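You operate a simulated robot arm through the tools that you are given. There is no shell and no other tool. Be economical: measure what you need, move in short steps, check, and stop when the job is done.

Carry out the task below with a simulated robot arm. There is one attempt and no reset: what you move stays moved.

Task
Dye the beaker of clear water with one 10 ml dose, then rock it till even.
Fine: park the nozzle arm; speed 2; stop the mixer, the beaker stays on the plate. Set down upright: what you pick out. Where these are worked on the way, their far stop is far enough and under half their travel is too little: nozzle arm.

It is judged by the outcome, as a careful person would: the job done as asked, and still so three seconds after it is handed in. It fails if anything else is knocked over, pushed out of place, dropped, spilled or broken.

Robot
A 7-joint arm with a two-finger parallel gripper, fixed in place. Base frame: the origin is at the foot of the arm, x ahead of it, y to its left, z up; the work surface is at about z = 850. Units: mm, degrees, N and s.
With the tool pointing down near the work surface it reaches from about 300 to 700 mm from the base axis. Its first joint turns from -66.0 to 66.0 degrees. Payload 1.57 kg.
The TCP is the grasp point between the finger pads, 30 mm short of the fingertips. In the tool frame z runs along the fingers and y along their closing line. The gripper opens to 110 mm. The fingers are 24 mm wide and 12 mm thick; the gripper's body (48 by 112 mm) begins 78 mm behind the TCP.
Orientation is told as [roll, pitch, yaw] about the base's x, y, z axes, in that order, counted from this pose: with the fingers straight down and closing along the base's y, the tool's x points along the base's -x, its y along +y and its z along -z.

Tools
- The arm moves only by the tool apply_moves. Its argument "increments" is a list of rows, each an object (a shift or turn left out is 0, a gripper value left out holds the last) with "translation": the shift along the tool's x, y, z in mm, a list of three; "dr": the turn, a rotation vector about the tool's x, y, z in degrees, a list of three; "jaw": the finger opening in mm, from 0 to 110. In form: [{"translation": [x, y, z], "dr": [ax, ay, az], "jaw": jaw}, ...]. A call has 1 to 20 rows; each row shifts and turns the commanded pose from where the row before left it, along the tool's axes as they then stand. Rows are played at 5 a second. More than 50 mm and 8.6 degrees between two rows, or a gripper value outside its range, and nothing of the call is played. A pose out of reach is approached as far as the arm can. The call stops where the force on the tool passes 70 N (or 10 N more than at its start, if that is more) or the arm is blocked; 0.2 s more then pass. The fingers move at their own pace (about 108 mm/s each) and stop on an object; they squeeze with about 37 N. The grip force told is the motor's: it shows also when the fingers shut on nothing. Time passes only in rows, and 0.2 s behind the last, so rows that do not move let the fingers close. The reply holds the time, the measured pose of the TCP, the force on the tool along the base axes, the opening and the grip force, in the units named above and with some noise, with the torque about the TCP (base axes, N m) and any sound that the robot's microphone picked up.
- Cameras (640 x 400 px; columns grow to the right, rows downward): "scene" is fixed at [158.3, -388.1, 1399]; the picture's right is [0.83, -0.56, 0.00], its down [-0.35, -0.52, -0.78] and it looks along [0.44, 0.65, -0.62] (base axes); focal length 264 px, centre (320, 200). "wrist" rides on the gripper at [70, 16, -141] in the tool frame; the picture's right is [-0.23, 0.97, 0.00], its down [-0.86, -0.20, -0.48] and it looks along [-0.47, -0.11, 0.88] (tool axes); focal length 222 px, centre (320, 200). There is no depth. A picture from a camera that has moved, and an enlarged one, comes with that camera's place and axes in the base frame and with its lens.
- capture(camera): a new picture of that camera. The clock stands still meanwhile.
- inspect(camera, box): a new picture of the part [left, top, right, bottom] of that camera's present view, enlarged. The clock stands still meanwhile.
- close_job(): hands the job in; it is judged then, once.

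Work in short steps. Places have to be worked out from the pictures, the camera data and where the tool is seen: move nearer, look again, correct. Check each grasp and each placing, and mend what went wrong. You have 120 turns and 68 pictures in all, those below and enlarged ones among them. Open the gripper and draw the arm clear of the work before you hand the job in, unless the task says otherwise; then end with one line.

The tools are called after ">>>" as name(argument=value, ...) on one line, values as JSON. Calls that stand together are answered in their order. apply_moves: Moves the arm, as the interface text tells. Its arguments: {"type":"object","properties":{"increments":{"type":"array"}},"required":["increments"]} The other tools are called the same way: capture (camera) takes a picture; inspect (camera, box) takes an enlarged picture of a part of a camera's view; close_job () hands the job in.

At the start:

```text
time_s: 0.0
tcp_pos: [405.1, 201.6, 1209.4]
tcp_rot: [0.0, 0.0, 0.0]
force: [0.1, 0.0, -0.1]
moment: [0.0, -0.01, 0.0]
width: 110.1
grip_force: 0.1
```

scene: 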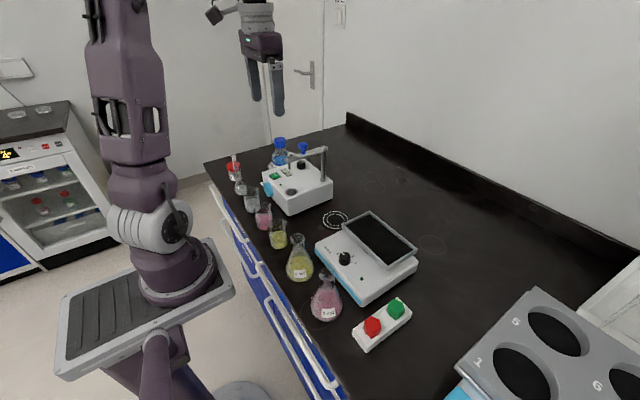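
wrist: 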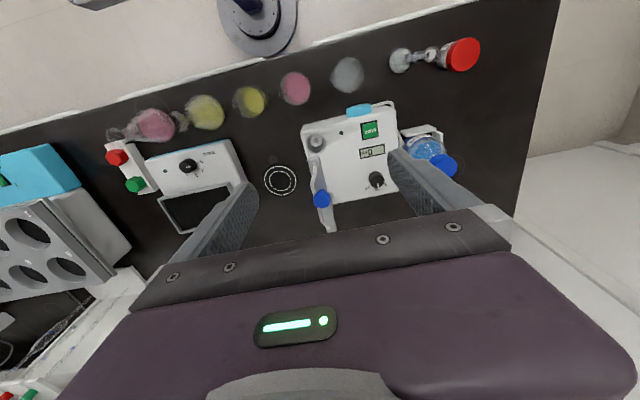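

I start with enlarged looks at the bench to identify the devices and vessels.

>>> inspect(camera="scene", box=[220, 120, 350, 220])

>>> inspect(camera="scene", box=[250, 200, 430, 360])

>>> inspect(camera="wrist", box=[220, 20, 500, 220])

>>> inspect(camera="wrist", box=[80, 70, 320, 240])

```text
4.00 times, centred on (285, 170) of scene
camera zoom: at [158.3, -388.1, 1399.0], right [0.83, -0.56, 0.0], down [-0.35, -0.52, -0.78], along [0.44, 0.65, -0.62], focal length 1054 px, centre (460, 320)
```

zoom: 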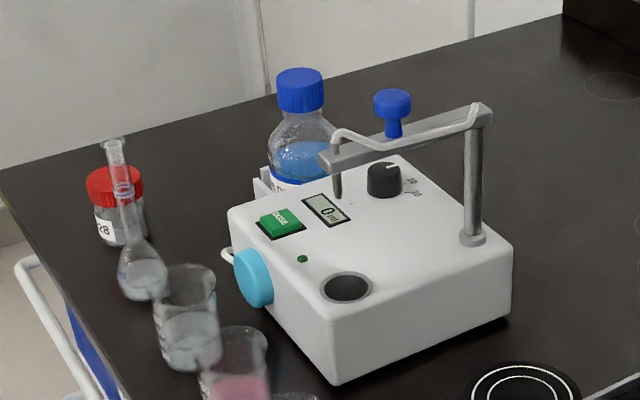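

```text
2.50 times, centred on (340, 280) of scene
camera zoom: at [158.3, -388.1, 1399.0], right [0.83, -0.56, 0.0], down [-0.35, -0.52, -0.78], along [0.44, 0.65, -0.62], focal length 659 px, centre (270, 0)
```

zoom: 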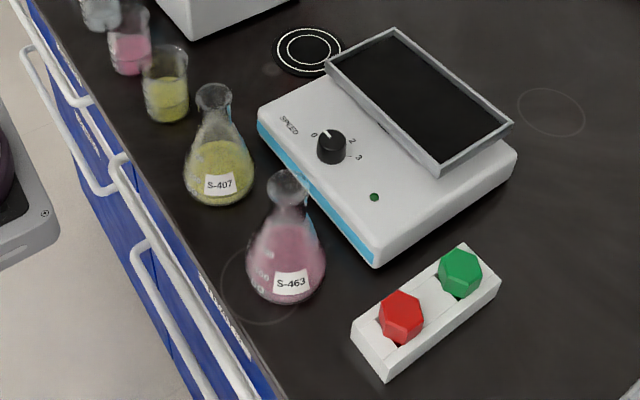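

```text
2.00 times, centred on (360, 120) of wrist
camera zoom: at [334.4, 217.8, 1349.7], right [0.23, 0.97, 0.0], down [0.86, -0.2, 0.48], along [0.47, -0.11, -0.88], focal length 444 px, centre (240, 360)
```

zoom: 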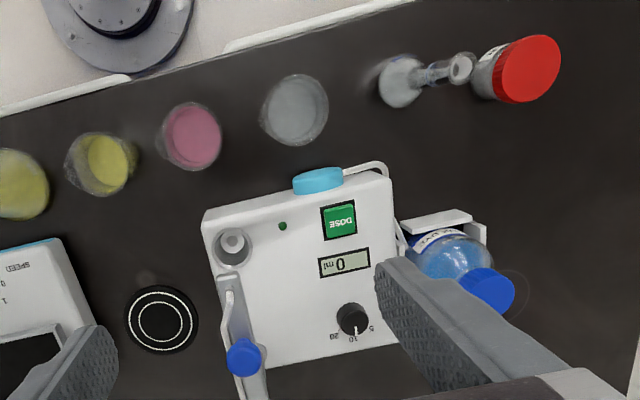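

```text
2.35 times, centred on (200, 155) of wrist
camera zoom: at [334.4, 217.8, 1349.7], right [0.23, 0.97, 0.0], down [0.86, -0.2, 0.48], along [0.47, -0.11, -0.88], focal length 523 px, centre (602, 306)
```

zoom: 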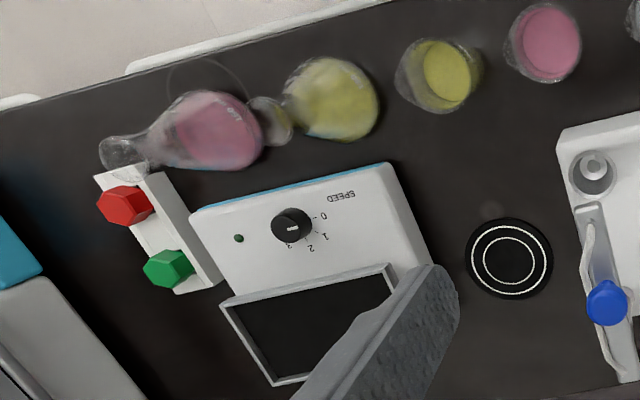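

Rough positions: clear-water beaker ≈(340,270), ring pad ≈(528,77), doser post ≈(555,187), nozzle arm knob ≈(486,186,1067). I move above the doser for a closer look at its dial and button.

>>> apply_moves(increments=[{"translation": [-30, 20, 15]}, {"translation": [-30, 20, 15]}, {"translation": [-30, 20, 15]}, {"translation": [-33, 20, 15]}, {"translation": [0, 0, 0]}])

>>> capture(camera="wrist")

```text
time_s: 1.2
tcp_pos: [529.7, 281.4, 1150.2]
tcp_rot: [0.0, -0.1, -0.1]
force: [-0.7, -0.3, 0.2]
moment: [-0.02, 0.03, 0.01]
width: 110.0
grip_force: 0.0
```

```text
61 pictures are left
camera wrist: at [460.1, 297.2, 1291.7], right [0.23, 0.97, 0.0], down [0.86, -0.2, 0.48], along [0.47, -0.11, -0.88], focal length 222 px, centre (320, 200)
```

wrist: 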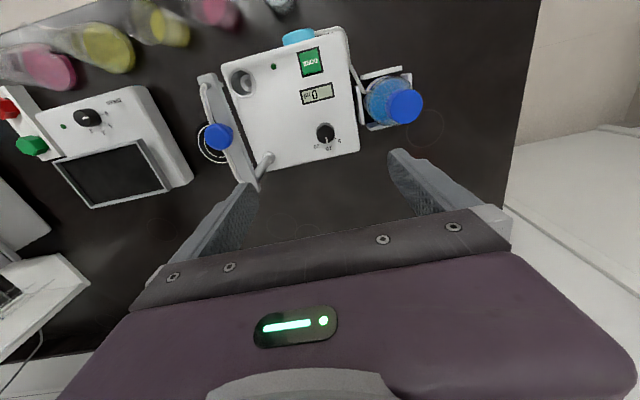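

>>> inspect(camera="wrist", box=[190, 20, 370, 190])

>>> inspect(camera="wrist", box=[0, 80, 190, 200])

```text
2.35 times, centred on (280, 105) of wrist
camera zoom: at [460.1, 297.2, 1291.7], right [0.23, 0.97, 0.0], down [0.86, -0.2, 0.48], along [0.47, -0.11, -0.88], focal length 523 px, centre (414, 424)
```

zoom: 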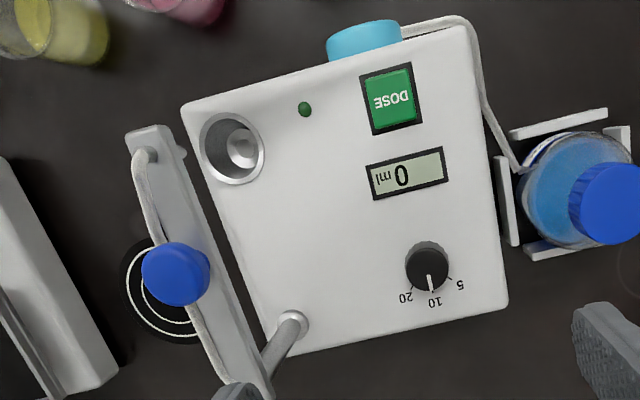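

```text
3.33 times, centred on (95, 140) of wrist
camera zoom: at [460.1, 297.2, 1291.7], right [0.23, 0.97, 0.0], down [0.86, -0.2, 0.48], along [0.47, -0.11, -0.88], focal length 740 px, centre (1070, 400)
```

zoom: 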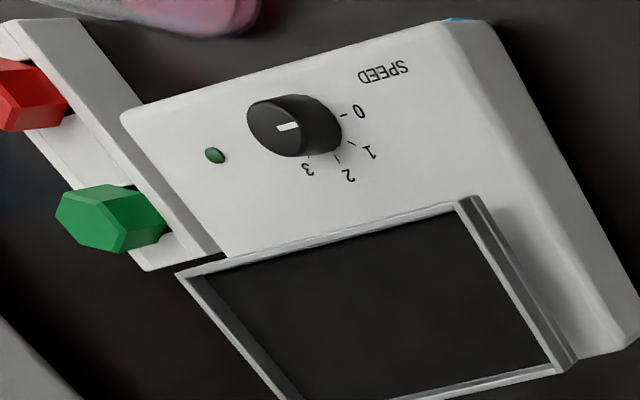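

Dose dial already points at 10 and the rocker speed knob at 0. Now a closer look at the clear-water beaker and its neighbours.

>>> apply_moves(increments=[{"translation": [45, 0, 0]}, {"translation": [45, 0, 15]}, {"translation": [45, -5, 20]}, {"translation": [45, -5, 20]}, {"translation": [0, 0, 35]}, {"translation": [0, 0, 0]}])

>>> capture(camera="wrist")

```text
time_s: 2.6
tcp_pos: [347.1, 270.7, 1058.9]
tcp_rot: [0.0, 0.1, -0.1]
force: [0.7, -0.4, 0.6]
moment: [0.01, 0.0, 0.01]
width: 110.2
grip_force: 0.0
```

```text
58 pictures are left
camera wrist: at [279.2, 287.2, 1200.1], right [0.23, 0.97, 0.0], down [0.86, -0.2, 0.48], along [0.47, -0.11, -0.88], focal length 222 px, centre (320, 200)
```

wrist: 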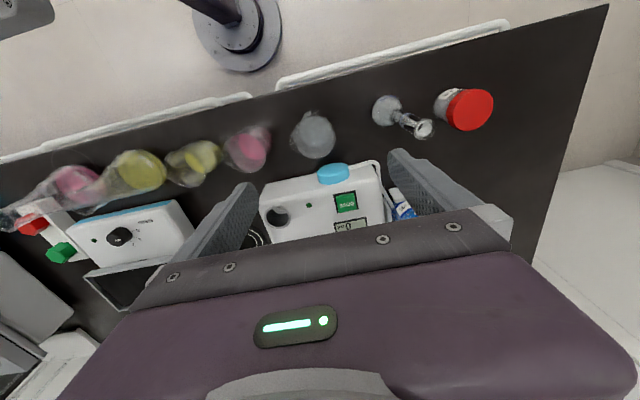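

>>> inspect(camera="wrist", box=[210, 80, 450, 230])

>>> inspect(camera="scene", box=[225, 140, 305, 260])

```text
2.67 times, centred on (330, 155) of wrist
camera zoom: at [279.2, 287.2, 1200.1], right [0.23, 0.97, 0.0], down [0.86, -0.2, 0.48], along [0.47, -0.11, -0.88], focal length 592 px, centre (293, 320)
```

zoom: 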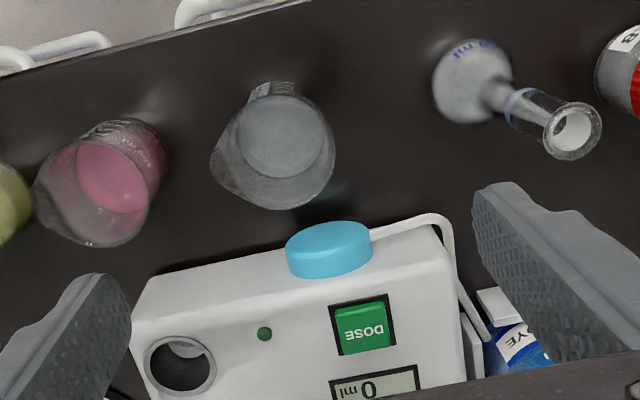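

```text
3.33 times, centred on (265, 200) of scene
camera zoom: at [158.3, -388.1, 1399.0], right [0.83, -0.56, 0.0], down [-0.35, -0.52, -0.78], along [0.44, 0.65, -0.62], focal length 879 px, centre (503, 200)
```

zoom: 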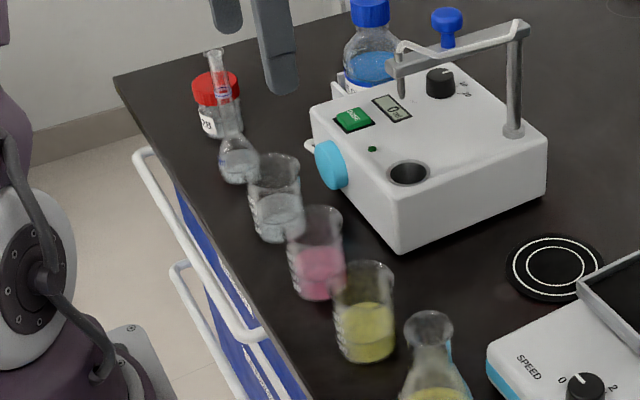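

Beaker estimated at ≈(339,266), rim ≈z 928, diameter ≈54; pink neighbour 80 mm off. I yaw 45° so the fingers go in diagonally clear of neighbours, then come lower and check.

>>> apply_moves(increments=[{"translation": [8, -4, 0], "jaw": 80}, {"dr": [0, 0, -7.5]}, {"dr": [0, 0, -7.5]}, {"dr": [0, 0, -7.5]}, {"dr": [0, 0, -7.5]}, {"dr": [0, 0, -7.5]}, {"dr": [0, 0, -7.5]}, {"translation": [0, 0, 40]}, {"translation": [0, 0, 25]}, {"translation": [0, 0, 0]}])

>>> capture(camera="wrist")

>>> inspect(camera="scene", box=[210, 100, 340, 240])

```text
time_s: 4.8
tcp_pos: [338.8, 265.1, 994.7]
tcp_rot: [0.0, 0.0, 45.1]
force: [0.7, -1.0, -0.4]
moment: [0.02, 0.02, 0.0]
width: 80.0
grip_force: 0.0
```

```text
55 pictures are left
camera wrist: at [278.6, 228.2, 1135.7], right [-0.53, 0.85, 0.0], down [0.74, 0.46, 0.48], along [0.41, 0.25, -0.88], focal length 222 px, centre (320, 200)
```

wrist: 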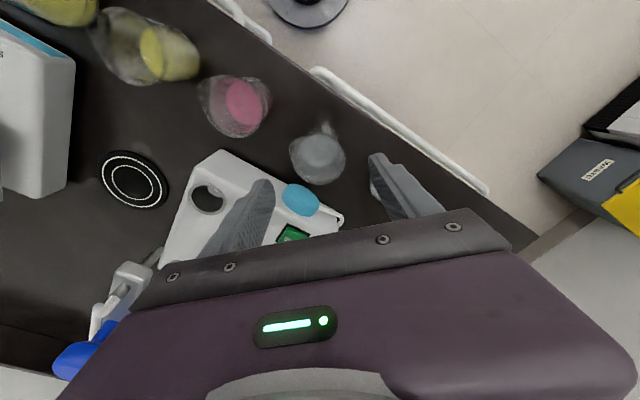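

```text
2.86 times, centred on (275, 170) of scene
camera zoom: at [158.3, -388.1, 1399.0], right [0.83, -0.56, 0.0], down [-0.35, -0.52, -0.78], along [0.44, 0.65, -0.62], focal length 753 px, centre (449, 286)
```

zoom: 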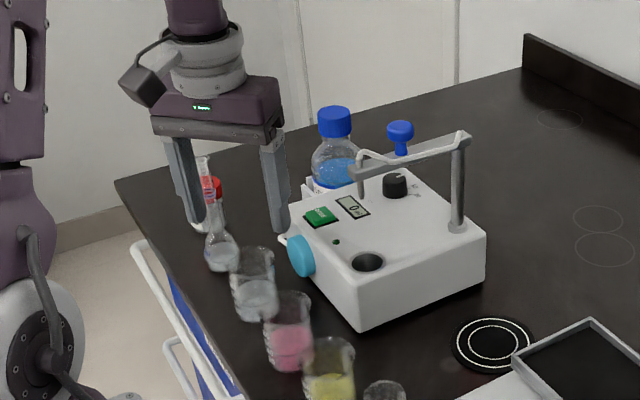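

Alignment over the beaker looks right (estimate (339,266)). I descend to grasp height.

>>> apply_moves(increments=[{"translation": [0, 0, 30]}, {"translation": [0, 0, 30]}, {"translation": [0, 0, 20]}, {"translation": [0, 0, 19]}, {"translation": [0, 0, 0]}])

>>> capture(camera="wrist")

>>> inspect(camera="scene", box=[210, 130, 320, 250])

```text
time_s: 6.0
tcp_pos: [339.3, 266.0, 894.2]
tcp_rot: [0.0, 0.1, 45.0]
force: [0.0, 0.0, -0.2]
moment: [0.01, 0.01, 0.05]
width: 80.1
grip_force: 0.0
```

```text
53 pictures are left
camera wrist: at [278.3, 228.8, 1035.4], right [-0.53, 0.85, 0.0], down [0.75, 0.46, 0.48], along [0.41, 0.25, -0.88], focal length 222 px, centre (320, 200)
```

wrist: 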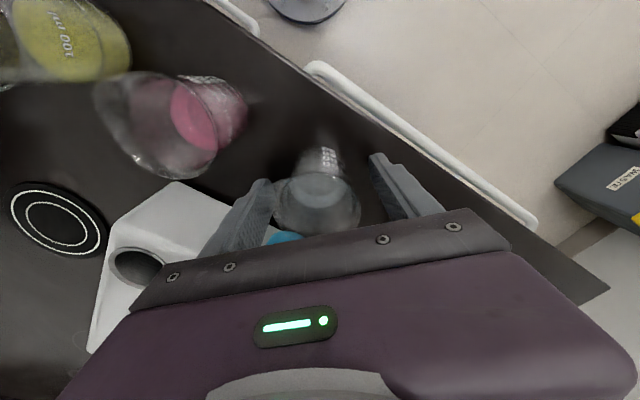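

```text
3.33 times, centred on (265, 190) of scene
camera zoom: at [158.3, -388.1, 1399.0], right [0.83, -0.56, 0.0], down [-0.35, -0.52, -0.78], along [0.44, 0.65, -0.62], focal length 879 px, centre (503, 233)
```

zoom: 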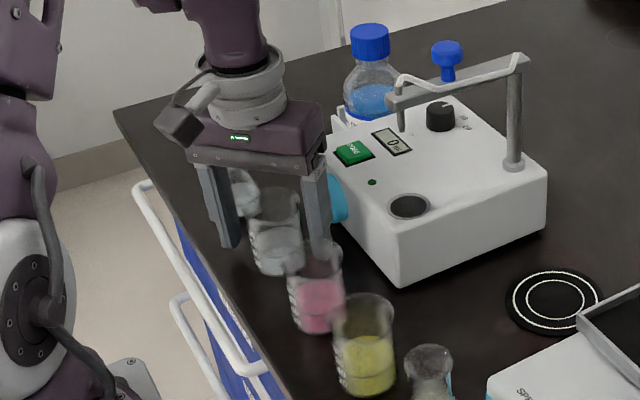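

Beaker sits centrally between the fingers. I close gently and verify the grip.

>>> apply_moves(increments=[{"jaw": 62}, {"jaw": 40}, {}, {}])

```text
time_s: 7.0
tcp_pos: [338.8, 267.7, 893.7]
tcp_rot: [0.0, 0.0, 45.0]
force: [0.0, 0.4, 0.6]
moment: [-0.01, -0.05, 0.0]
width: 48.7
grip_force: 37.0
```

Grip is firm at 48.7 mm. I lift straight up 100 mm slowly.

>>> apply_moves(increments=[{"translation": [0, 0, -10]}, {"translation": [0, 0, -15]}, {"translation": [0, 0, -20]}, {"translation": [0, 0, -20]}, {"translation": [0, 0, -20]}, {"translation": [0, 0, -15]}, {}])

>>> inspect(camera="scene", box=[210, 100, 450, 250])

```text
time_s: 8.6
tcp_pos: [339.2, 267.3, 995.4]
tcp_rot: [0.0, 0.1, 45.1]
force: [-0.3, -0.6, -1.2]
moment: [0.03, 0.03, -0.03]
width: 48.5
grip_force: 37.1
```

```text
2.67 times, centred on (330, 175) of scene
camera zoom: at [158.3, -388.1, 1399.0], right [0.83, -0.56, 0.0], down [-0.35, -0.52, -0.78], along [0.44, 0.65, -0.62], focal length 703 px, centre (293, 267)
```

zoom: 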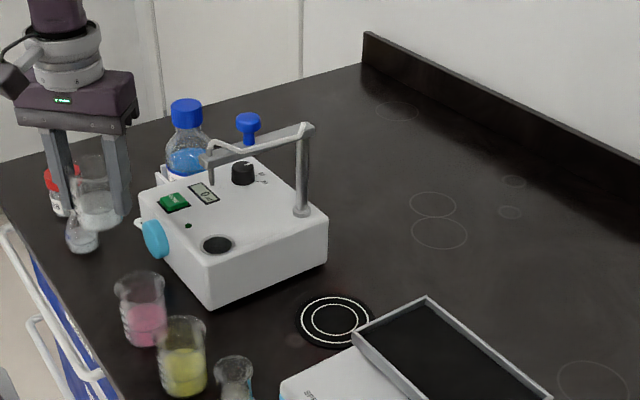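

Lifted upright. I carry it around the front of the doser to above the ring pad (≈(526,75)).

>>> apply_moves(increments=[{"translation": [6, -12, 0]}, {"translation": [12, -22, 0]}, {"translation": [12, -22, 0]}, {"translation": [12, -22, 0]}, {"translation": [12, -22, 0]}, {"translation": [12, -22, 0]}, {"translation": [-3, -20, 0]}, {"translation": [-5, -20, 0]}, {"translation": [-5, -20, 0]}, {"translation": [-6, -20, 0]}, {"translation": [-8, -20, 0]}, {"translation": [-13, -14, 0]}, {"translation": [-13, -8, 0]}, {"translation": [-8, -6, 0]}, {}])

>>> capture(camera="scene")

>>> capture(camera="wrist")

```text
time_s: 11.8
tcp_pos: [512.4, 87.2, 995.9]
tcp_rot: [0.1, 0.0, 45.1]
force: [0.7, 0.2, -1.3]
moment: [0.01, -0.02, -0.02]
width: 48.6
grip_force: 37.6
```

```text
50 pictures are left
```

scene: 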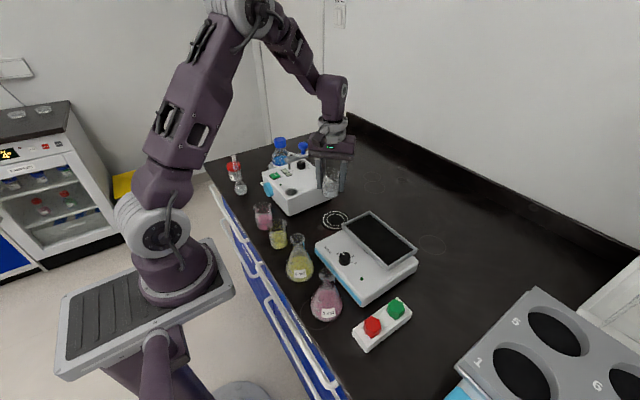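

```text
49 pictures are left
camera wrist: at [451.7, 49.2, 1136.2], right [-0.53, 0.85, 0.0], down [0.75, 0.46, 0.48], along [0.41, 0.25, -0.88], focal length 222 px, centre (320, 200)
```

wrist: 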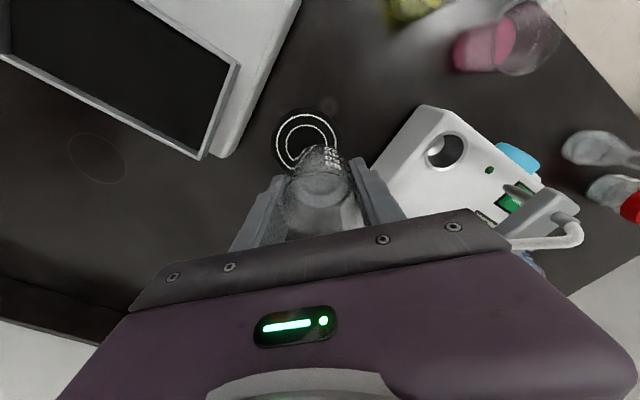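

The pad reads ≈(521,72). I shift over it and lower partway, then recheck.

>>> apply_moves(increments=[{"translation": [4.5, -16.7, 0]}, {"translation": [0, 0, 20]}, {"translation": [0, 0, 25]}, {"translation": [0, 0, 20]}, {}])

>>> inspect(camera="wrist", box=[200, 60, 440, 230])

>>> inspect(camera="scene", box=[260, 120, 420, 250])

```text
time_s: 13.0
tcp_pos: [519.5, 71.8, 928.4]
tcp_rot: [0.0, 0.0, 45.2]
force: [0.2, -0.7, -0.8]
moment: [0.01, 0.0, 0.02]
width: 48.7
grip_force: 37.0
```

```text
2.35 times, centred on (320, 145) of wrist
camera zoom: at [459.4, 34.3, 1068.8], right [-0.53, 0.85, 0.0], down [0.75, 0.46, 0.48], along [0.41, 0.25, -0.88], focal length 523 px, centre (320, 329)
```

zoom: 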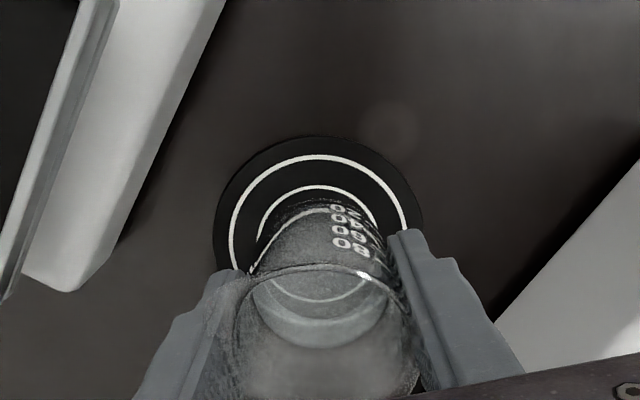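

```text
3.08 times, centred on (340, 185) of scene
camera zoom: at [158.3, -388.1, 1399.0], right [0.83, -0.56, 0.0], down [-0.35, -0.52, -0.78], along [0.44, 0.65, -0.62], focal length 811 px, centre (258, 246)
```

zoom: 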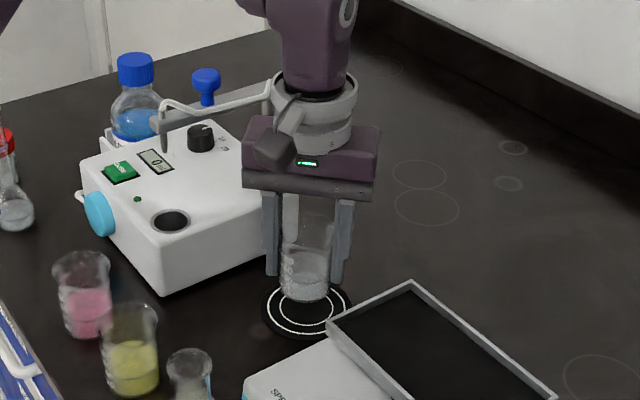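

Wrist and scene both suggest the pad centre is a bit further, ≈(527,77). I adjust and lower to just above the pad.

>>> apply_moves(increments=[{"translation": [-8.8, -1, 0]}, {"translation": [0, 0, 12]}, {"translation": [0, 0, 12]}, {}])

>>> inspect(camera="scene", box=[300, 150, 380, 240])

>>> inspect(camera="wrist", box=[220, 90, 420, 230])

```text
time_s: 14.0
tcp_pos: [527.2, 78.5, 905.6]
tcp_rot: [-0.1, 0.0, 45.1]
force: [0.0, 0.0, -0.5]
moment: [-0.01, 0.02, 0.03]
width: 48.5
grip_force: 36.7
```

```text
4.44 times, centred on (340, 195) of scene
camera zoom: at [158.3, -388.1, 1399.0], right [0.83, -0.56, 0.0], down [-0.35, -0.52, -0.78], along [0.44, 0.65, -0.62], focal length 1172 px, centre (231, 222)
```

zoom: 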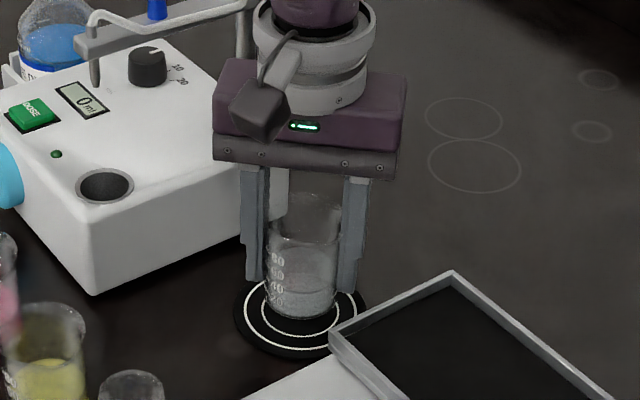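

```text
2.86 times, centred on (320, 160) of wrist
camera zoom: at [466.9, 40.2, 1046.4], right [-0.53, 0.85, 0.0], down [0.75, 0.46, 0.48], along [0.41, 0.25, -0.88], focal length 635 px, centre (320, 314)
```

zoom: 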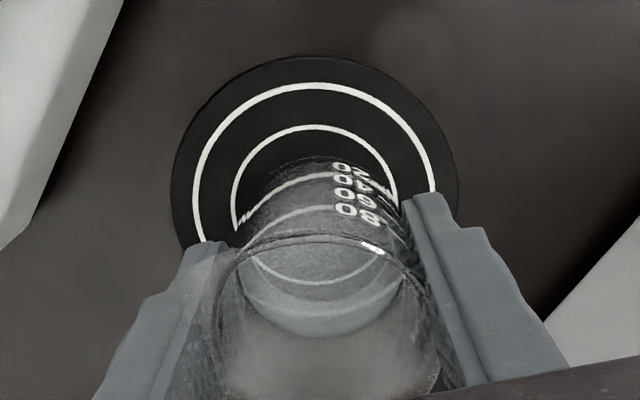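

Position is within a few mm of pad centre by both views. I lower to contact.

>>> apply_moves(increments=[{"translation": [0, 0, 5]}, {"translation": [0, 0, 4]}, {"translation": [0, 0, 1.5]}, {}])

```text
time_s: 15.0
tcp_pos: [527.7, 77.7, 895.1]
tcp_rot: [0.1, -0.1, 45.1]
force: [-3.5, 2.0, 20.4]
moment: [0.17, 0.21, 0.04]
width: 48.8
grip_force: 36.9
```

Contact at 20 N. I ease up slightly and open to release, enough clear of the wall.

>>> apply_moves(increments=[{"translation": [0, 0, -1]}, {"jaw": 60}, {"jaw": 74}, {}, {}])

>>> inspect(camera="scene", box=[300, 150, 380, 240])

```text
time_s: 16.2
tcp_pos: [528.7, 78.3, 896.2]
tcp_rot: [0.0, 0.0, 45.1]
force: [-1.4, 0.3, 0.4]
moment: [0.01, -0.02, 0.02]
width: 74.0
grip_force: 0.1
```

```text
4.44 times, centred on (340, 195) of scene
camera zoom: at [158.3, -388.1, 1399.0], right [0.83, -0.56, 0.0], down [-0.35, -0.52, -0.78], along [0.44, 0.65, -0.62], focal length 1172 px, centre (231, 222)
```

zoom: 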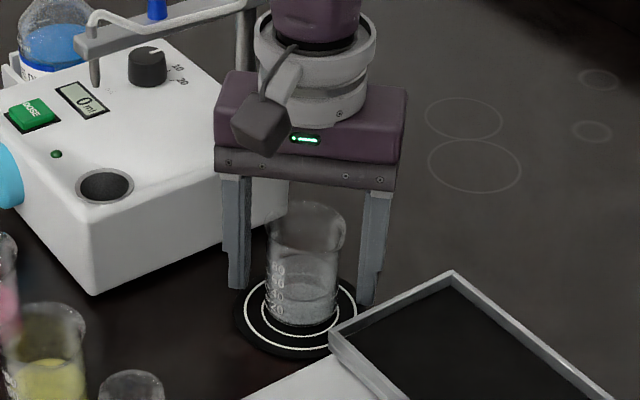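

Beaker stands centred on the pad. I retreat upward, then turn back to yaw 0 and move above the nozzle-arm knob for a precise look.

>>> apply_moves(increments=[{"translation": [0, 0, -20]}, {"translation": [0, 0, -45]}, {"translation": [0, 0, -45]}, {"translation": [0, 0, -45]}, {"translation": [0, 0, -45]}, {"translation": [0, 0, -45]}, {"translation": [0, 0, -9], "dr": [0, 0, 7.5]}, {"dr": [0, 0, 7.5]}, {"dr": [0, 0, 7.5]}, {"dr": [0, 0, 7.5]}, {"dr": [0, 0, 7.5]}, {"dr": [0, 0, 7.5]}, {"translation": [14, 36, 0]}, {"translation": [14, 36, 0]}, {"translation": [14, 36, 0]}, {}])

>>> capture(camera="wrist")

>>> inspect(camera="scene", box=[250, 110, 370, 240])

```text
time_s: 19.6
tcp_pos: [484.5, 186.7, 1151.0]
tcp_rot: [0.0, 0.0, 0.1]
force: [-0.3, 0.1, 0.0]
moment: [0.01, 0.0, -0.01]
width: 73.8
grip_force: 0.1
```

```text
43 pictures are left
camera wrist: at [415.0, 203.0, 1292.1], right [0.23, 0.97, 0.0], down [0.86, -0.2, 0.48], along [0.47, -0.11, -0.88], focal length 222 px, centre (320, 200)
```

wrist: 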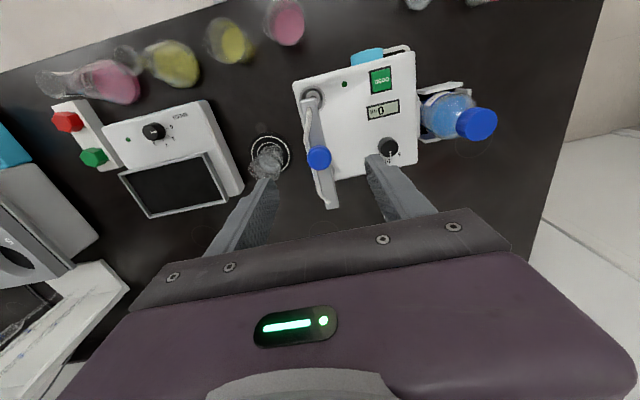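

```text
3.08 times, centred on (310, 175) of scene
camera zoom: at [158.3, -388.1, 1399.0], right [0.83, -0.56, 0.0], down [-0.35, -0.52, -0.78], along [0.44, 0.65, -0.62], focal length 811 px, centre (351, 277)
```

zoom: 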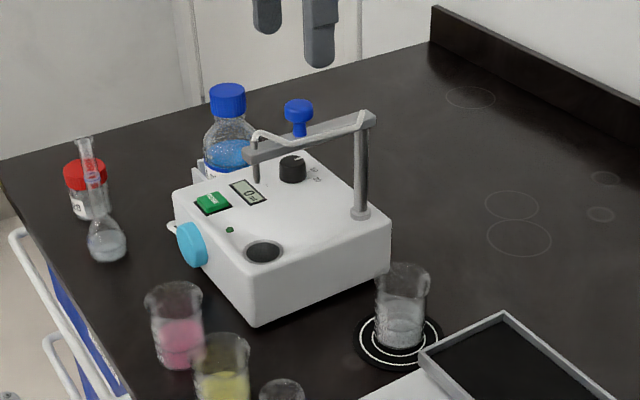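

Knob confirmed ≈(485,186.5), z≈1067. I narrow the jaw to 54 and straddle the knob from above.

>>> apply_moves(increments=[{"jaw": 54}, {"translation": [0, 0, 25]}, {"translation": [0, 0, 25]}, {"translation": [0, 0, 15]}, {"translation": [0, 0, 11]}, {}])

>>> inspect(camera="wrist", box=[220, 80, 440, 230])

>>> inspect(camera="scene", box=[250, 110, 370, 200])

```text
time_s: 21.0
tcp_pos: [486.5, 185.2, 1072.1]
tcp_rot: [0.0, 0.0, 0.0]
force: [-0.2, -0.9, 0.0]
moment: [-0.01, 0.01, 0.02]
width: 54.0
grip_force: 0.1
```

```text
2.67 times, centred on (330, 155) of wrist
camera zoom: at [416.5, 201.6, 1214.3], right [0.23, 0.97, 0.0], down [0.86, -0.2, 0.48], along [0.47, -0.11, -0.88], focal length 592 px, centre (293, 320)
```

zoom: 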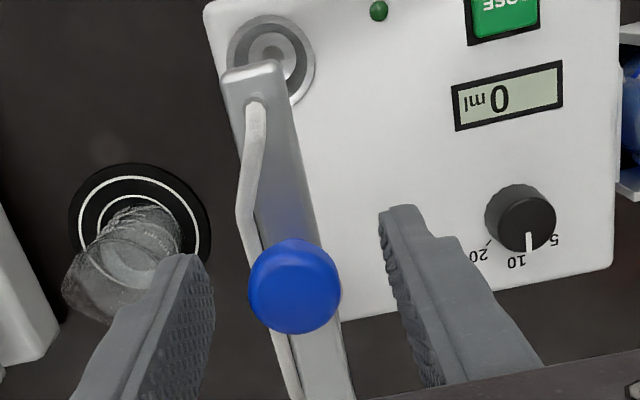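

```text
4.44 times, centred on (310, 155) of scene
camera zoom: at [158.3, -388.1, 1399.0], right [0.83, -0.56, 0.0], down [-0.35, -0.52, -0.78], along [0.44, 0.65, -0.62], focal length 1172 px, centre (364, 400)
```

zoom: 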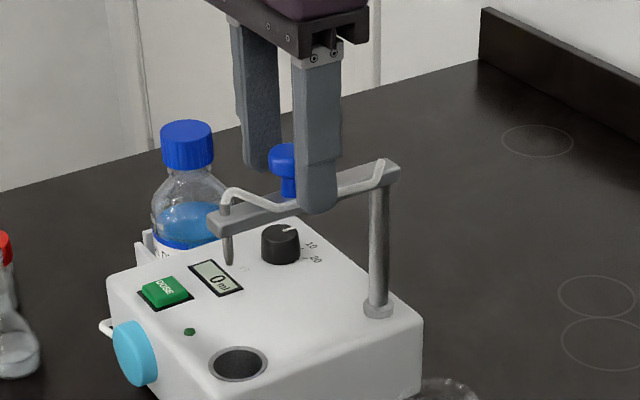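

Knob is centred between the fingers. I close to a loose cage (34) and swing it 40° along the arc, yawing along with it.

>>> apply_moves(increments=[{"jaw": 34}, {}, {"translation": [-0.16, -4.67, 0], "dr": [0, 0, -4]}, {"translation": [-0.16, -4.67, 0], "dr": [0, 0, -4]}, {"translation": [-0.16, -4.67, 0], "dr": [0, 0, -4]}, {"translation": [-0.16, -4.67, 0], "dr": [0, 0, -4]}, {"translation": [-0.16, -4.67, 0], "dr": [0, 0, -4]}, {"translation": [-0.16, -4.67, 0], "dr": [0, 0, -4]}, {"translation": [-0.16, -4.67, 0], "dr": [0, 0, -4]}, {"translation": [-0.16, -4.67, 0], "dr": [0, 0, -4]}, {"translation": [-0.16, -4.67, 0], "dr": [0, 0, -4]}, {"translation": [-0.16, -4.67, 0], "dr": [0, 0, -4]}, {}])

>>> inspect(camera="scene", box=[250, 110, 370, 240])

>>> inspect(camera="wrist", box=[220, 80, 440, 230])

```text
time_s: 23.8
tcp_pos: [502.3, 141.8, 1073.3]
tcp_rot: [0.0, 0.0, 40.2]
force: [0.0, -0.1, 0.1]
moment: [0.02, 0.01, -0.03]
width: 34.0
grip_force: 0.1
```

```text
3.08 times, centred on (310, 175) of scene
camera zoom: at [158.3, -388.1, 1399.0], right [0.83, -0.56, 0.0], down [-0.35, -0.52, -0.78], along [0.44, 0.65, -0.62], focal length 811 px, centre (351, 277)
```

zoom: 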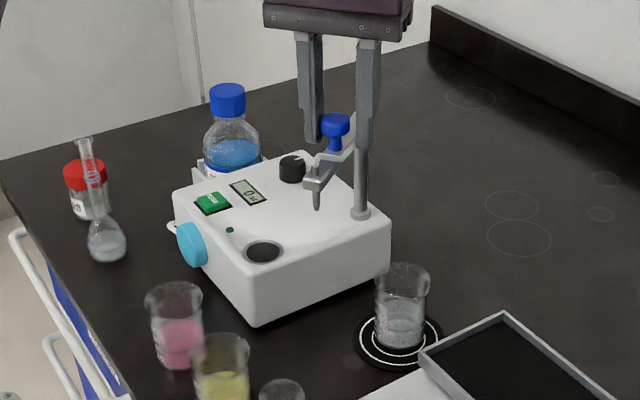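

```text
2.67 times, centred on (330, 155) of wrist
camera zoom: at [438.4, 109.9, 1215.5], right [-0.45, 0.89, 0.0], down [0.78, 0.4, 0.48], along [0.43, 0.22, -0.88], focal length 592 px, centre (293, 320)
```

zoom: 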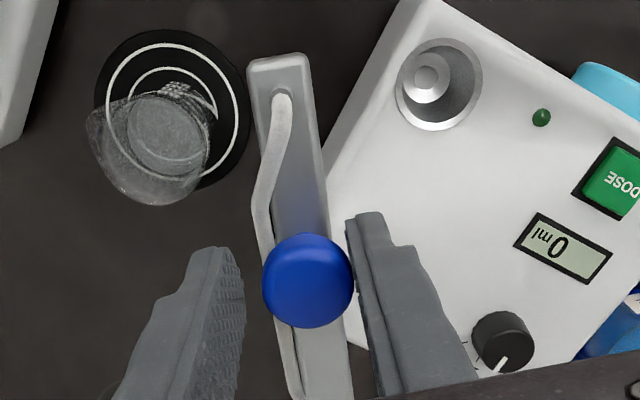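

The arm swings smoothly, following the trailing finger. I continue another 36°.

>>> apply_moves(increments=[{"translation": [-0.16, -4.67, 0], "dr": [0, 0, -4]}, {"translation": [-0.16, -4.67, 0], "dr": [0, 0, -4]}, {"translation": [-0.16, -4.67, 0], "dr": [0, 0, -4]}, {"translation": [-0.16, -4.67, 0], "dr": [0, 0, -4]}, {"translation": [-0.16, -4.67, 0], "dr": [0, 0, -4]}, {"translation": [-0.16, -4.67, 0], "dr": [0, 0, -4]}, {"translation": [-0.16, -4.67, 0], "dr": [0, 0, -4]}, {"translation": [-0.16, -4.67, 0], "dr": [0, 0, -4]}, {}])

>>> inspect(camera="scene", box=[270, 120, 390, 230])

>>> inspect(camera="wrist", box=[220, 80, 440, 230])

```text
time_s: 25.8
tcp_pos: [532.3, 121.3, 1073.9]
tcp_rot: [0.0, 0.0, 72.2]
force: [0.6, 0.2, 0.5]
moment: [0.04, -0.05, -0.01]
width: 34.4
grip_force: 0.2
```

```text
3.64 times, centred on (330, 175) of scene
camera zoom: at [158.3, -388.2, 1399.0], right [0.83, -0.56, 0.0], down [-0.35, -0.52, -0.78], along [0.44, 0.65, -0.62], focal length 959 px, centre (284, 291)
```

zoom: 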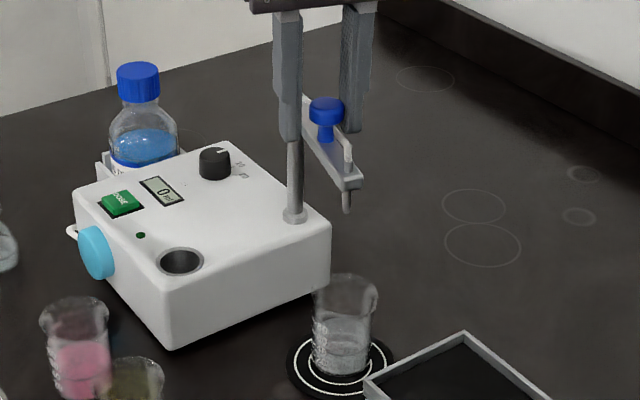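

```text
2.67 times, centred on (330, 155) of wrist
camera zoom: at [495.6, 60.1, 1215.3], right [-0.86, 0.52, 0.0], down [0.45, 0.75, 0.48], along [0.25, 0.41, -0.88], focal length 592 px, centre (293, 320)
```

zoom: 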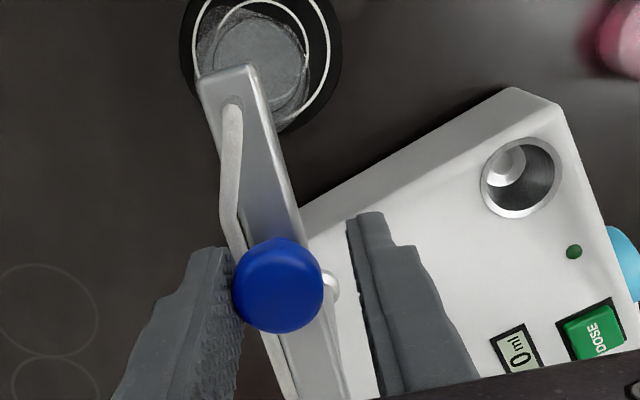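

Nozzle end now sits ≈(523,74), over the beaker. I release the knob, lift clear, and go above the DOSE button (≈(438,288)).

>>> apply_moves(increments=[{"jaw": 54}, {}, {"translation": [0, 0, -30]}, {"translation": [0, 0, -35]}, {"dr": [0, 0, 8]}, {"dr": [0, 0, 8]}, {"dr": [0, 0, 8]}, {"dr": [0, 0, 8]}, {"dr": [0, 0, 8]}, {"dr": [0, 0, 8]}, {"dr": [0, 0, 8]}, {"dr": [0, 0, 8]}, {"dr": [0, 0, 8]}, {"translation": [19, 33, 0], "jaw": 0}, {"translation": [19, 33, 0]}, {"translation": [19, 33, 0]}, {"translation": [19, 33, 0]}, {"translation": [18, 35, 0]}, {"translation": [0, 0, 40]}, {}])

>>> inspect(camera="wrist", box=[220, 60, 440, 230])

>>> inspect(camera="scene", box=[250, 110, 390, 240])

```text
time_s: 30.0
tcp_pos: [440.6, 289.8, 1098.8]
tcp_rot: [0.0, 0.0, 0.0]
force: [0.3, -0.2, 0.1]
moment: [-0.01, 0.03, 0.02]
width: 0.1
grip_force: 21.1
```

```text
2.35 times, centred on (330, 145) of wrist
camera zoom: at [370.3, 307.0, 1240.4], right [0.23, 0.97, 0.0], down [0.86, -0.2, 0.48], along [0.47, -0.11, -0.88], focal length 523 px, centre (296, 329)
```

zoom: 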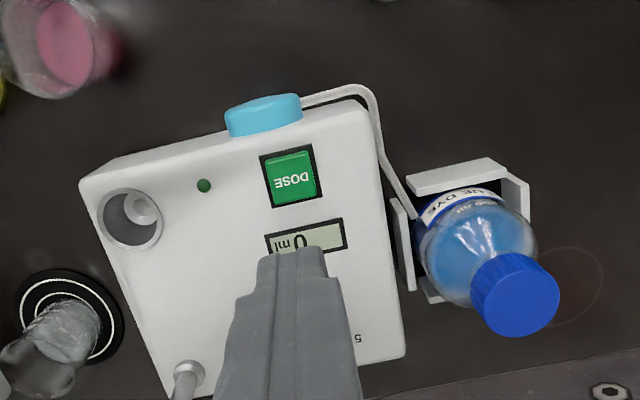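

```text
3.08 times, centred on (320, 175) of scene
camera zoom: at [158.3, -388.1, 1399.0], right [0.83, -0.56, 0.0], down [-0.35, -0.52, -0.78], along [0.44, 0.65, -0.62], focal length 811 px, centre (320, 277)
```

zoom: 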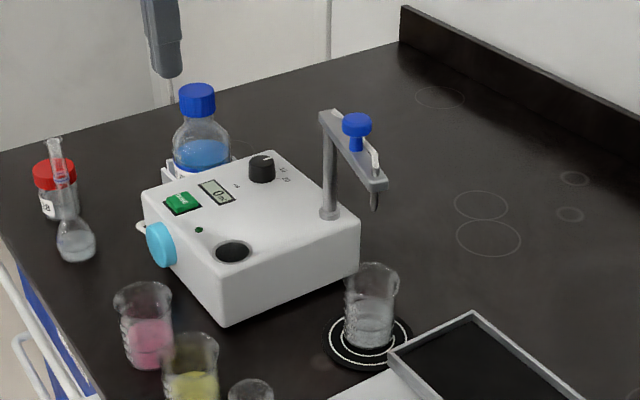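

Nozzle hangs over the beaker. DOSE button reads (436,288.6); I align and descend to just above it.

>>> apply_moves(increments=[{"translation": [4, -1, 30]}, {"translation": [0, 0, 40]}, {"translation": [0, 0, 35]}, {"translation": [0, 0, 15]}, {}])

>>> inspect(camera="scene", box=[250, 130, 350, 220])

```text
time_s: 31.2
tcp_pos: [435.0, 288.1, 979.2]
tcp_rot: [0.1, 0.0, 0.2]
force: [0.3, 0.2, -0.1]
moment: [-0.04, 0.0, 0.04]
width: 0.0
grip_force: 21.7
```

```text
4.44 times, centred on (300, 175) of scene
camera zoom: at [158.3, -388.1, 1399.0], right [0.83, -0.56, 0.0], down [-0.35, -0.52, -0.78], along [0.44, 0.65, -0.62], focal length 1172 px, centre (409, 311)
```

zoom: 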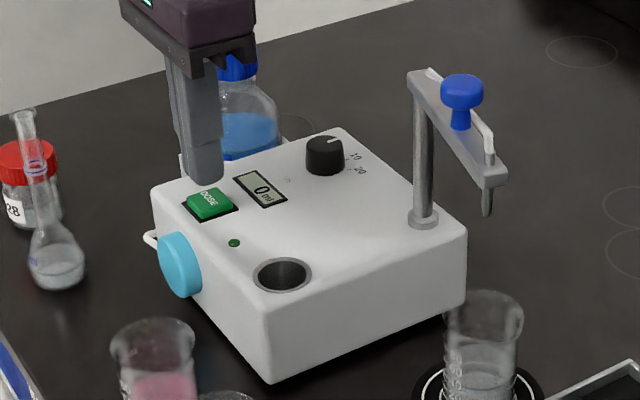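

Tip is ~17 mm above the button and aligned. I descend in small steps to feel the press.

>>> apply_moves(increments=[{"translation": [0, -2, 6]}, {"translation": [0, 0, 4]}, {"translation": [0, 0, 3]}])

```text
time_s: 32.0
tcp_pos: [435.2, 286.0, 965.2]
tcp_rot: [0.1, 0.0, 0.0]
force: [0.4, -0.1, 1.2]
moment: [-0.04, 0.01, 0.03]
width: 0.0
grip_force: 21.6
```

>>> apply_moves(increments=[{"translation": [0, 0, 2]}, {"translation": [0, 0, 1]}])

```text
time_s: 32.6
tcp_pos: [434.8, 286.1, 963.6]
tcp_rot: [-0.1, 0.0, 0.1]
force: [0.5, 1.1, 0.8]
moment: [0.01, -0.04, -0.01]
width: 0.1
grip_force: 21.1
```

No contact yet at tip z≈933; a bit further.

>>> apply_moves(increments=[{"translation": [0, 0, 2]}, {"translation": [0, 0, 1]}])

```text
time_s: 33.2
tcp_pos: [435.2, 286.1, 959.7]
tcp_rot: [0.0, 0.0, 0.1]
force: [1.0, 0.4, 1.7]
moment: [-0.01, 0.0, -0.01]
width: 0.0
grip_force: 21.1
heard: click
```

Click heard: the dose is triggered once. I lift off and check the nozzle and display.

>>> apply_moves(increments=[{"translation": [0, 0, -15]}, {"translation": [0, 0, -35]}, {"translation": [0, 0, -45]}, {}])

>>> inspect(camera="scene", box=[260, 130, 380, 230])

```text
time_s: 34.2
tcp_pos: [435.2, 284.2, 1054.2]
tcp_rot: [0.1, 0.0, 0.0]
force: [-0.4, 0.6, 0.2]
moment: [-0.02, -0.01, 0.01]
width: 0.3
grip_force: 21.1
```

```text
4.00 times, centred on (320, 180) of scene
camera zoom: at [158.3, -388.1, 1399.0], right [0.83, -0.56, 0.0], down [-0.35, -0.52, -0.78], along [0.44, 0.65, -0.62], focal length 1054 px, centre (320, 280)
```

zoom: 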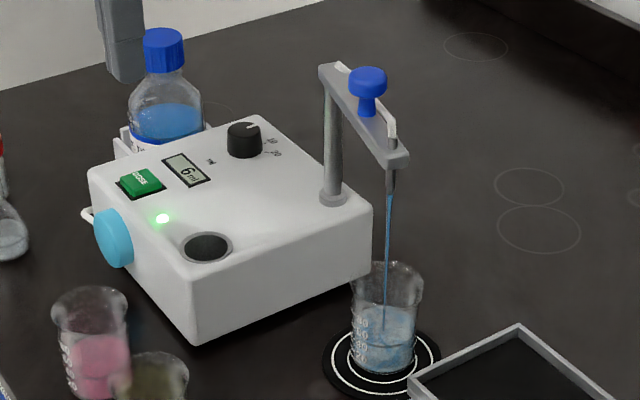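

It is dispensing blue dye into the beaker (6 ml so far). I wait for it to finish.

>>> apply_moves(increments=[{"translation": [0, 0, -40]}, {"translation": [0, 0, -40], "jaw": 54}, {}, {}, {}, {}, {}, {}, {}, {}, {}, {}])

>>> inspect(camera="scene", box=[260, 130, 380, 230])

```text
time_s: 36.8
tcp_pos: [435.0, 286.5, 1133.5]
tcp_rot: [-0.1, 0.0, 0.0]
force: [-0.2, 0.3, -0.3]
moment: [0.01, 0.01, 0.0]
width: 54.2
grip_force: 0.0
```

```text
4.00 times, centred on (320, 180) of scene
camera zoom: at [158.3, -388.1, 1399.0], right [0.83, -0.56, 0.0], down [-0.35, -0.52, -0.78], along [0.44, 0.65, -0.62], focal length 1054 px, centre (320, 280)
```

zoom: 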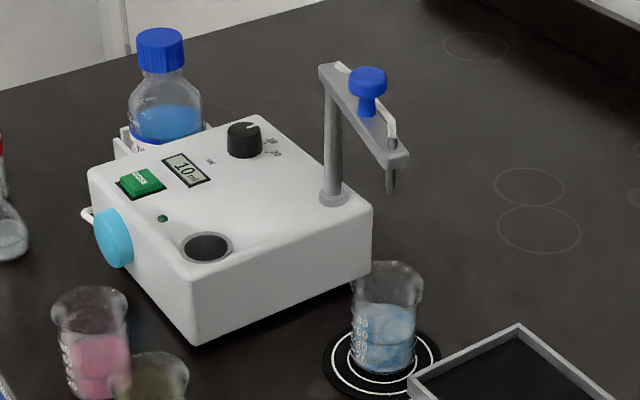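

Display shows 10 ml and the stream has ended. I retrace to above the knob (yaw 72) to park the nozzle arm.

>>> apply_moves(increments=[{"translation": [-19, -33, 0]}, {"translation": [-19, -33, 0]}, {"translation": [-19, -33, 0]}, {"translation": [-19, -33, 0]}, {"translation": [-21, -33.5, 0]}, {"dr": [0, 0, -8]}, {"dr": [0, 0, -8]}, {"dr": [0, 0, -8]}, {"dr": [0, 0, -8]}, {"dr": [0, 0, -8]}, {"dr": [0, 0, -8]}, {"dr": [0, 0, -8]}, {"dr": [0, 0, -8]}, {"dr": [0, 0, -8]}, {"translation": [0, 0, 20]}, {}])

>>> inspect(camera="wrist", box=[220, 80, 440, 230])

```text
time_s: 40.2
tcp_pos: [532.5, 121.5, 1114.8]
tcp_rot: [0.0, 0.0, 72.1]
force: [-0.1, -0.4, 0.2]
moment: [-0.03, 0.01, 0.02]
width: 53.8
grip_force: 0.1
```

```text
2.67 times, centred on (330, 155) of wrist
camera zoom: at [496.5, 59.7, 1256.0], right [-0.86, 0.52, 0.0], down [0.45, 0.75, 0.48], along [0.25, 0.41, -0.88], focal length 592 px, centre (293, 320)
```

zoom: 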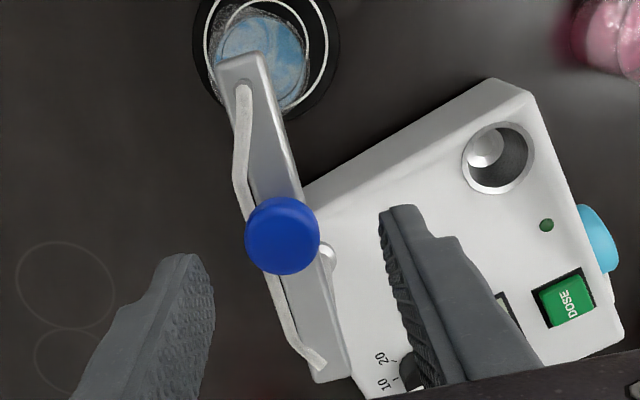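

Knob between the fingers. I lower, cage it and swing back 56°.

>>> apply_moves(increments=[{"translation": [0, 0, 21]}, {"translation": [0, 0, 20]}, {"jaw": 34}, {}, {"translation": [-0.16, 4.67, 0], "dr": [0, 0, 4]}, {"translation": [-0.16, 4.67, 0], "dr": [0, 0, 4]}, {"translation": [-0.16, 4.67, 0], "dr": [0, 0, 4]}, {"translation": [-0.16, 4.67, 0], "dr": [0, 0, 4]}, {"translation": [-0.16, 4.67, 0], "dr": [0, 0, 4]}, {"translation": [-0.16, 4.67, 0], "dr": [0, 0, 4]}, {"translation": [-0.16, 4.67, 0], "dr": [0, 0, 4]}, {"translation": [-0.16, 4.67, 0], "dr": [0, 0, 4]}, {"translation": [-0.16, 4.67, 0], "dr": [0, 0, 4]}, {"translation": [-0.16, 4.67, 0], "dr": [0, 0, 4]}, {"translation": [-0.16, 4.67, 0], "dr": [0, 0, 4]}, {"translation": [-0.16, 4.67, 0], "dr": [0, 0, 4]}, {"translation": [-0.16, 4.67, 0], "dr": [0, 0, 4]}, {"translation": [-0.16, 4.67, 0], "dr": [0, 0, 4]}, {}])

```text
time_s: 44.2
tcp_pos: [489.8, 167.0, 1075.0]
tcp_rot: [0.0, 0.0, 16.0]
force: [0.6, 0.5, 0.9]
moment: [0.0, -0.03, -0.01]
width: 34.4
grip_force: 0.0
```

>>> apply_moves(increments=[{"translation": [-0.16, 4.67, 0], "dr": [0, 0, 4]}, {"translation": [-0.16, 4.67, 0], "dr": [0, 0, 4]}, {"translation": [-0.16, 4.67, 0], "dr": [0, 0, 4]}, {"translation": [-0.16, 4.67, 0], "dr": [0, 0, 4]}, {"translation": [0, 2, 0]}, {"translation": [0, 2, 0]}, {}])

>>> inspect(camera="wrist", box=[220, 80, 440, 230])

```text
time_s: 45.8
tcp_pos: [485.6, 188.6, 1074.7]
tcp_rot: [0.1, -0.1, 0.0]
force: [0.6, -1.1, 0.0]
moment: [-0.01, 0.0, -0.02]
width: 34.2
grip_force: 0.1
```

```text
2.67 times, centred on (330, 155) of wrist
camera zoom: at [415.9, 205.7, 1215.1], right [0.23, 0.97, 0.0], down [0.86, -0.2, 0.48], along [0.47, -0.11, -0.88], focal length 592 px, centre (293, 320)
```

zoom: 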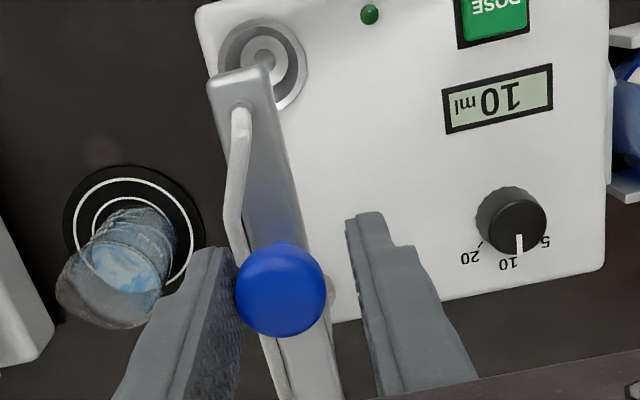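

Knob is back at its initial place within ~1 mm. One small extra push to make sure it is against its stop.

>>> apply_moves(increments=[{"translation": [0, 1.5, 0]}, {"translation": [0, 1.5, 0]}, {}])

```text
time_s: 46.6
tcp_pos: [487.6, 191.4, 1075.0]
tcp_rot: [0.1, 0.1, 0.1]
force: [0.6, -3.9, -2.1]
moment: [-0.04, -0.01, 0.0]
width: 37.7
grip_force: 2.1
```

Firm against its stop now. I back off, release, rise, and go look at the rocker from above.

>>> apply_moves(increments=[{"translation": [0, -4, 0]}, {"jaw": 54}, {}, {"translation": [0, 0, -35]}, {"translation": [0, 0, -35]}, {"translation": [0, -48, 0]}, {"translation": [0, -48, 0]}, {"translation": [0, -48, 0]}, {"translation": [0, -48, 0]}, {"translation": [0, -48, 0]}, {"translation": [-14, -42, 0]}, {}])

>>> capture(camera="wrist")

>>> inspect(camera="wrist", box=[210, 30, 430, 200])

>>> inspect(camera="scene", box=[240, 120, 440, 310])

```text
time_s: 49.2
tcp_pos: [499.4, -96.1, 1143.9]
tcp_rot: [0.0, 0.0, 0.1]
force: [0.1, 1.2, -0.1]
moment: [0.01, 0.03, -0.02]
width: 54.1
grip_force: 0.2
```

```text
28 pictures are left
camera wrist: at [430.9, -79.3, 1285.2], right [0.23, 0.97, 0.0], down [0.86, -0.2, 0.48], along [0.47, -0.11, -0.88], focal length 222 px, centre (320, 200)
```

wrist: 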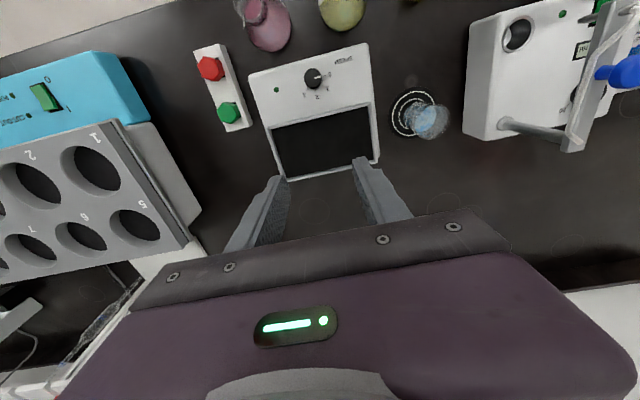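

```text
2.35 times, centred on (320, 115) of wrist
camera zoom: at [430.9, -79.3, 1285.2], right [0.23, 0.97, 0.0], down [0.86, -0.2, 0.48], along [0.47, -0.11, -0.88], focal length 523 px, centre (320, 400)
```

zoom: 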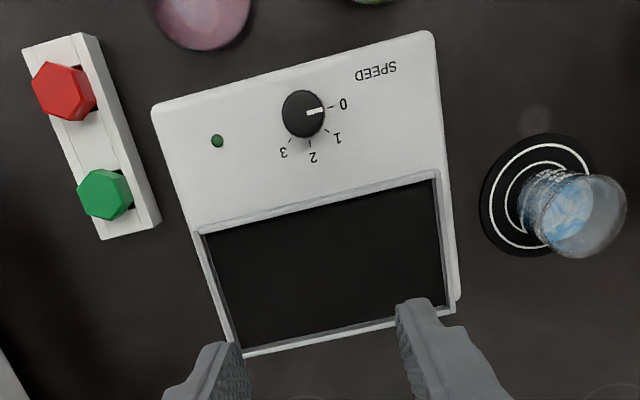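

```text
2.11 times, centred on (340, 215) of scene
camera zoom: at [158.2, -388.2, 1399.0], right [0.83, -0.56, 0.0], down [-0.35, -0.52, -0.78], along [0.44, 0.65, -0.62], focal length 555 px, centre (278, 168)
```

zoom: 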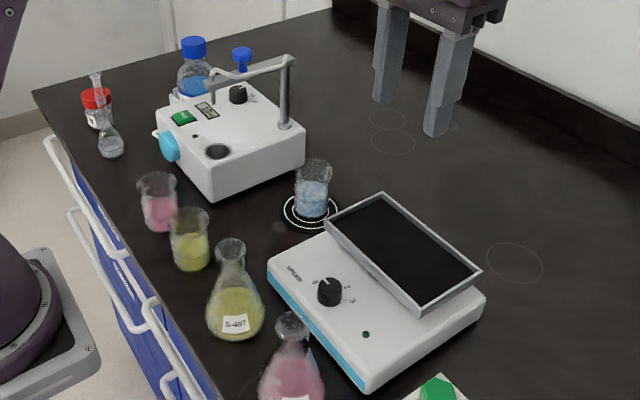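

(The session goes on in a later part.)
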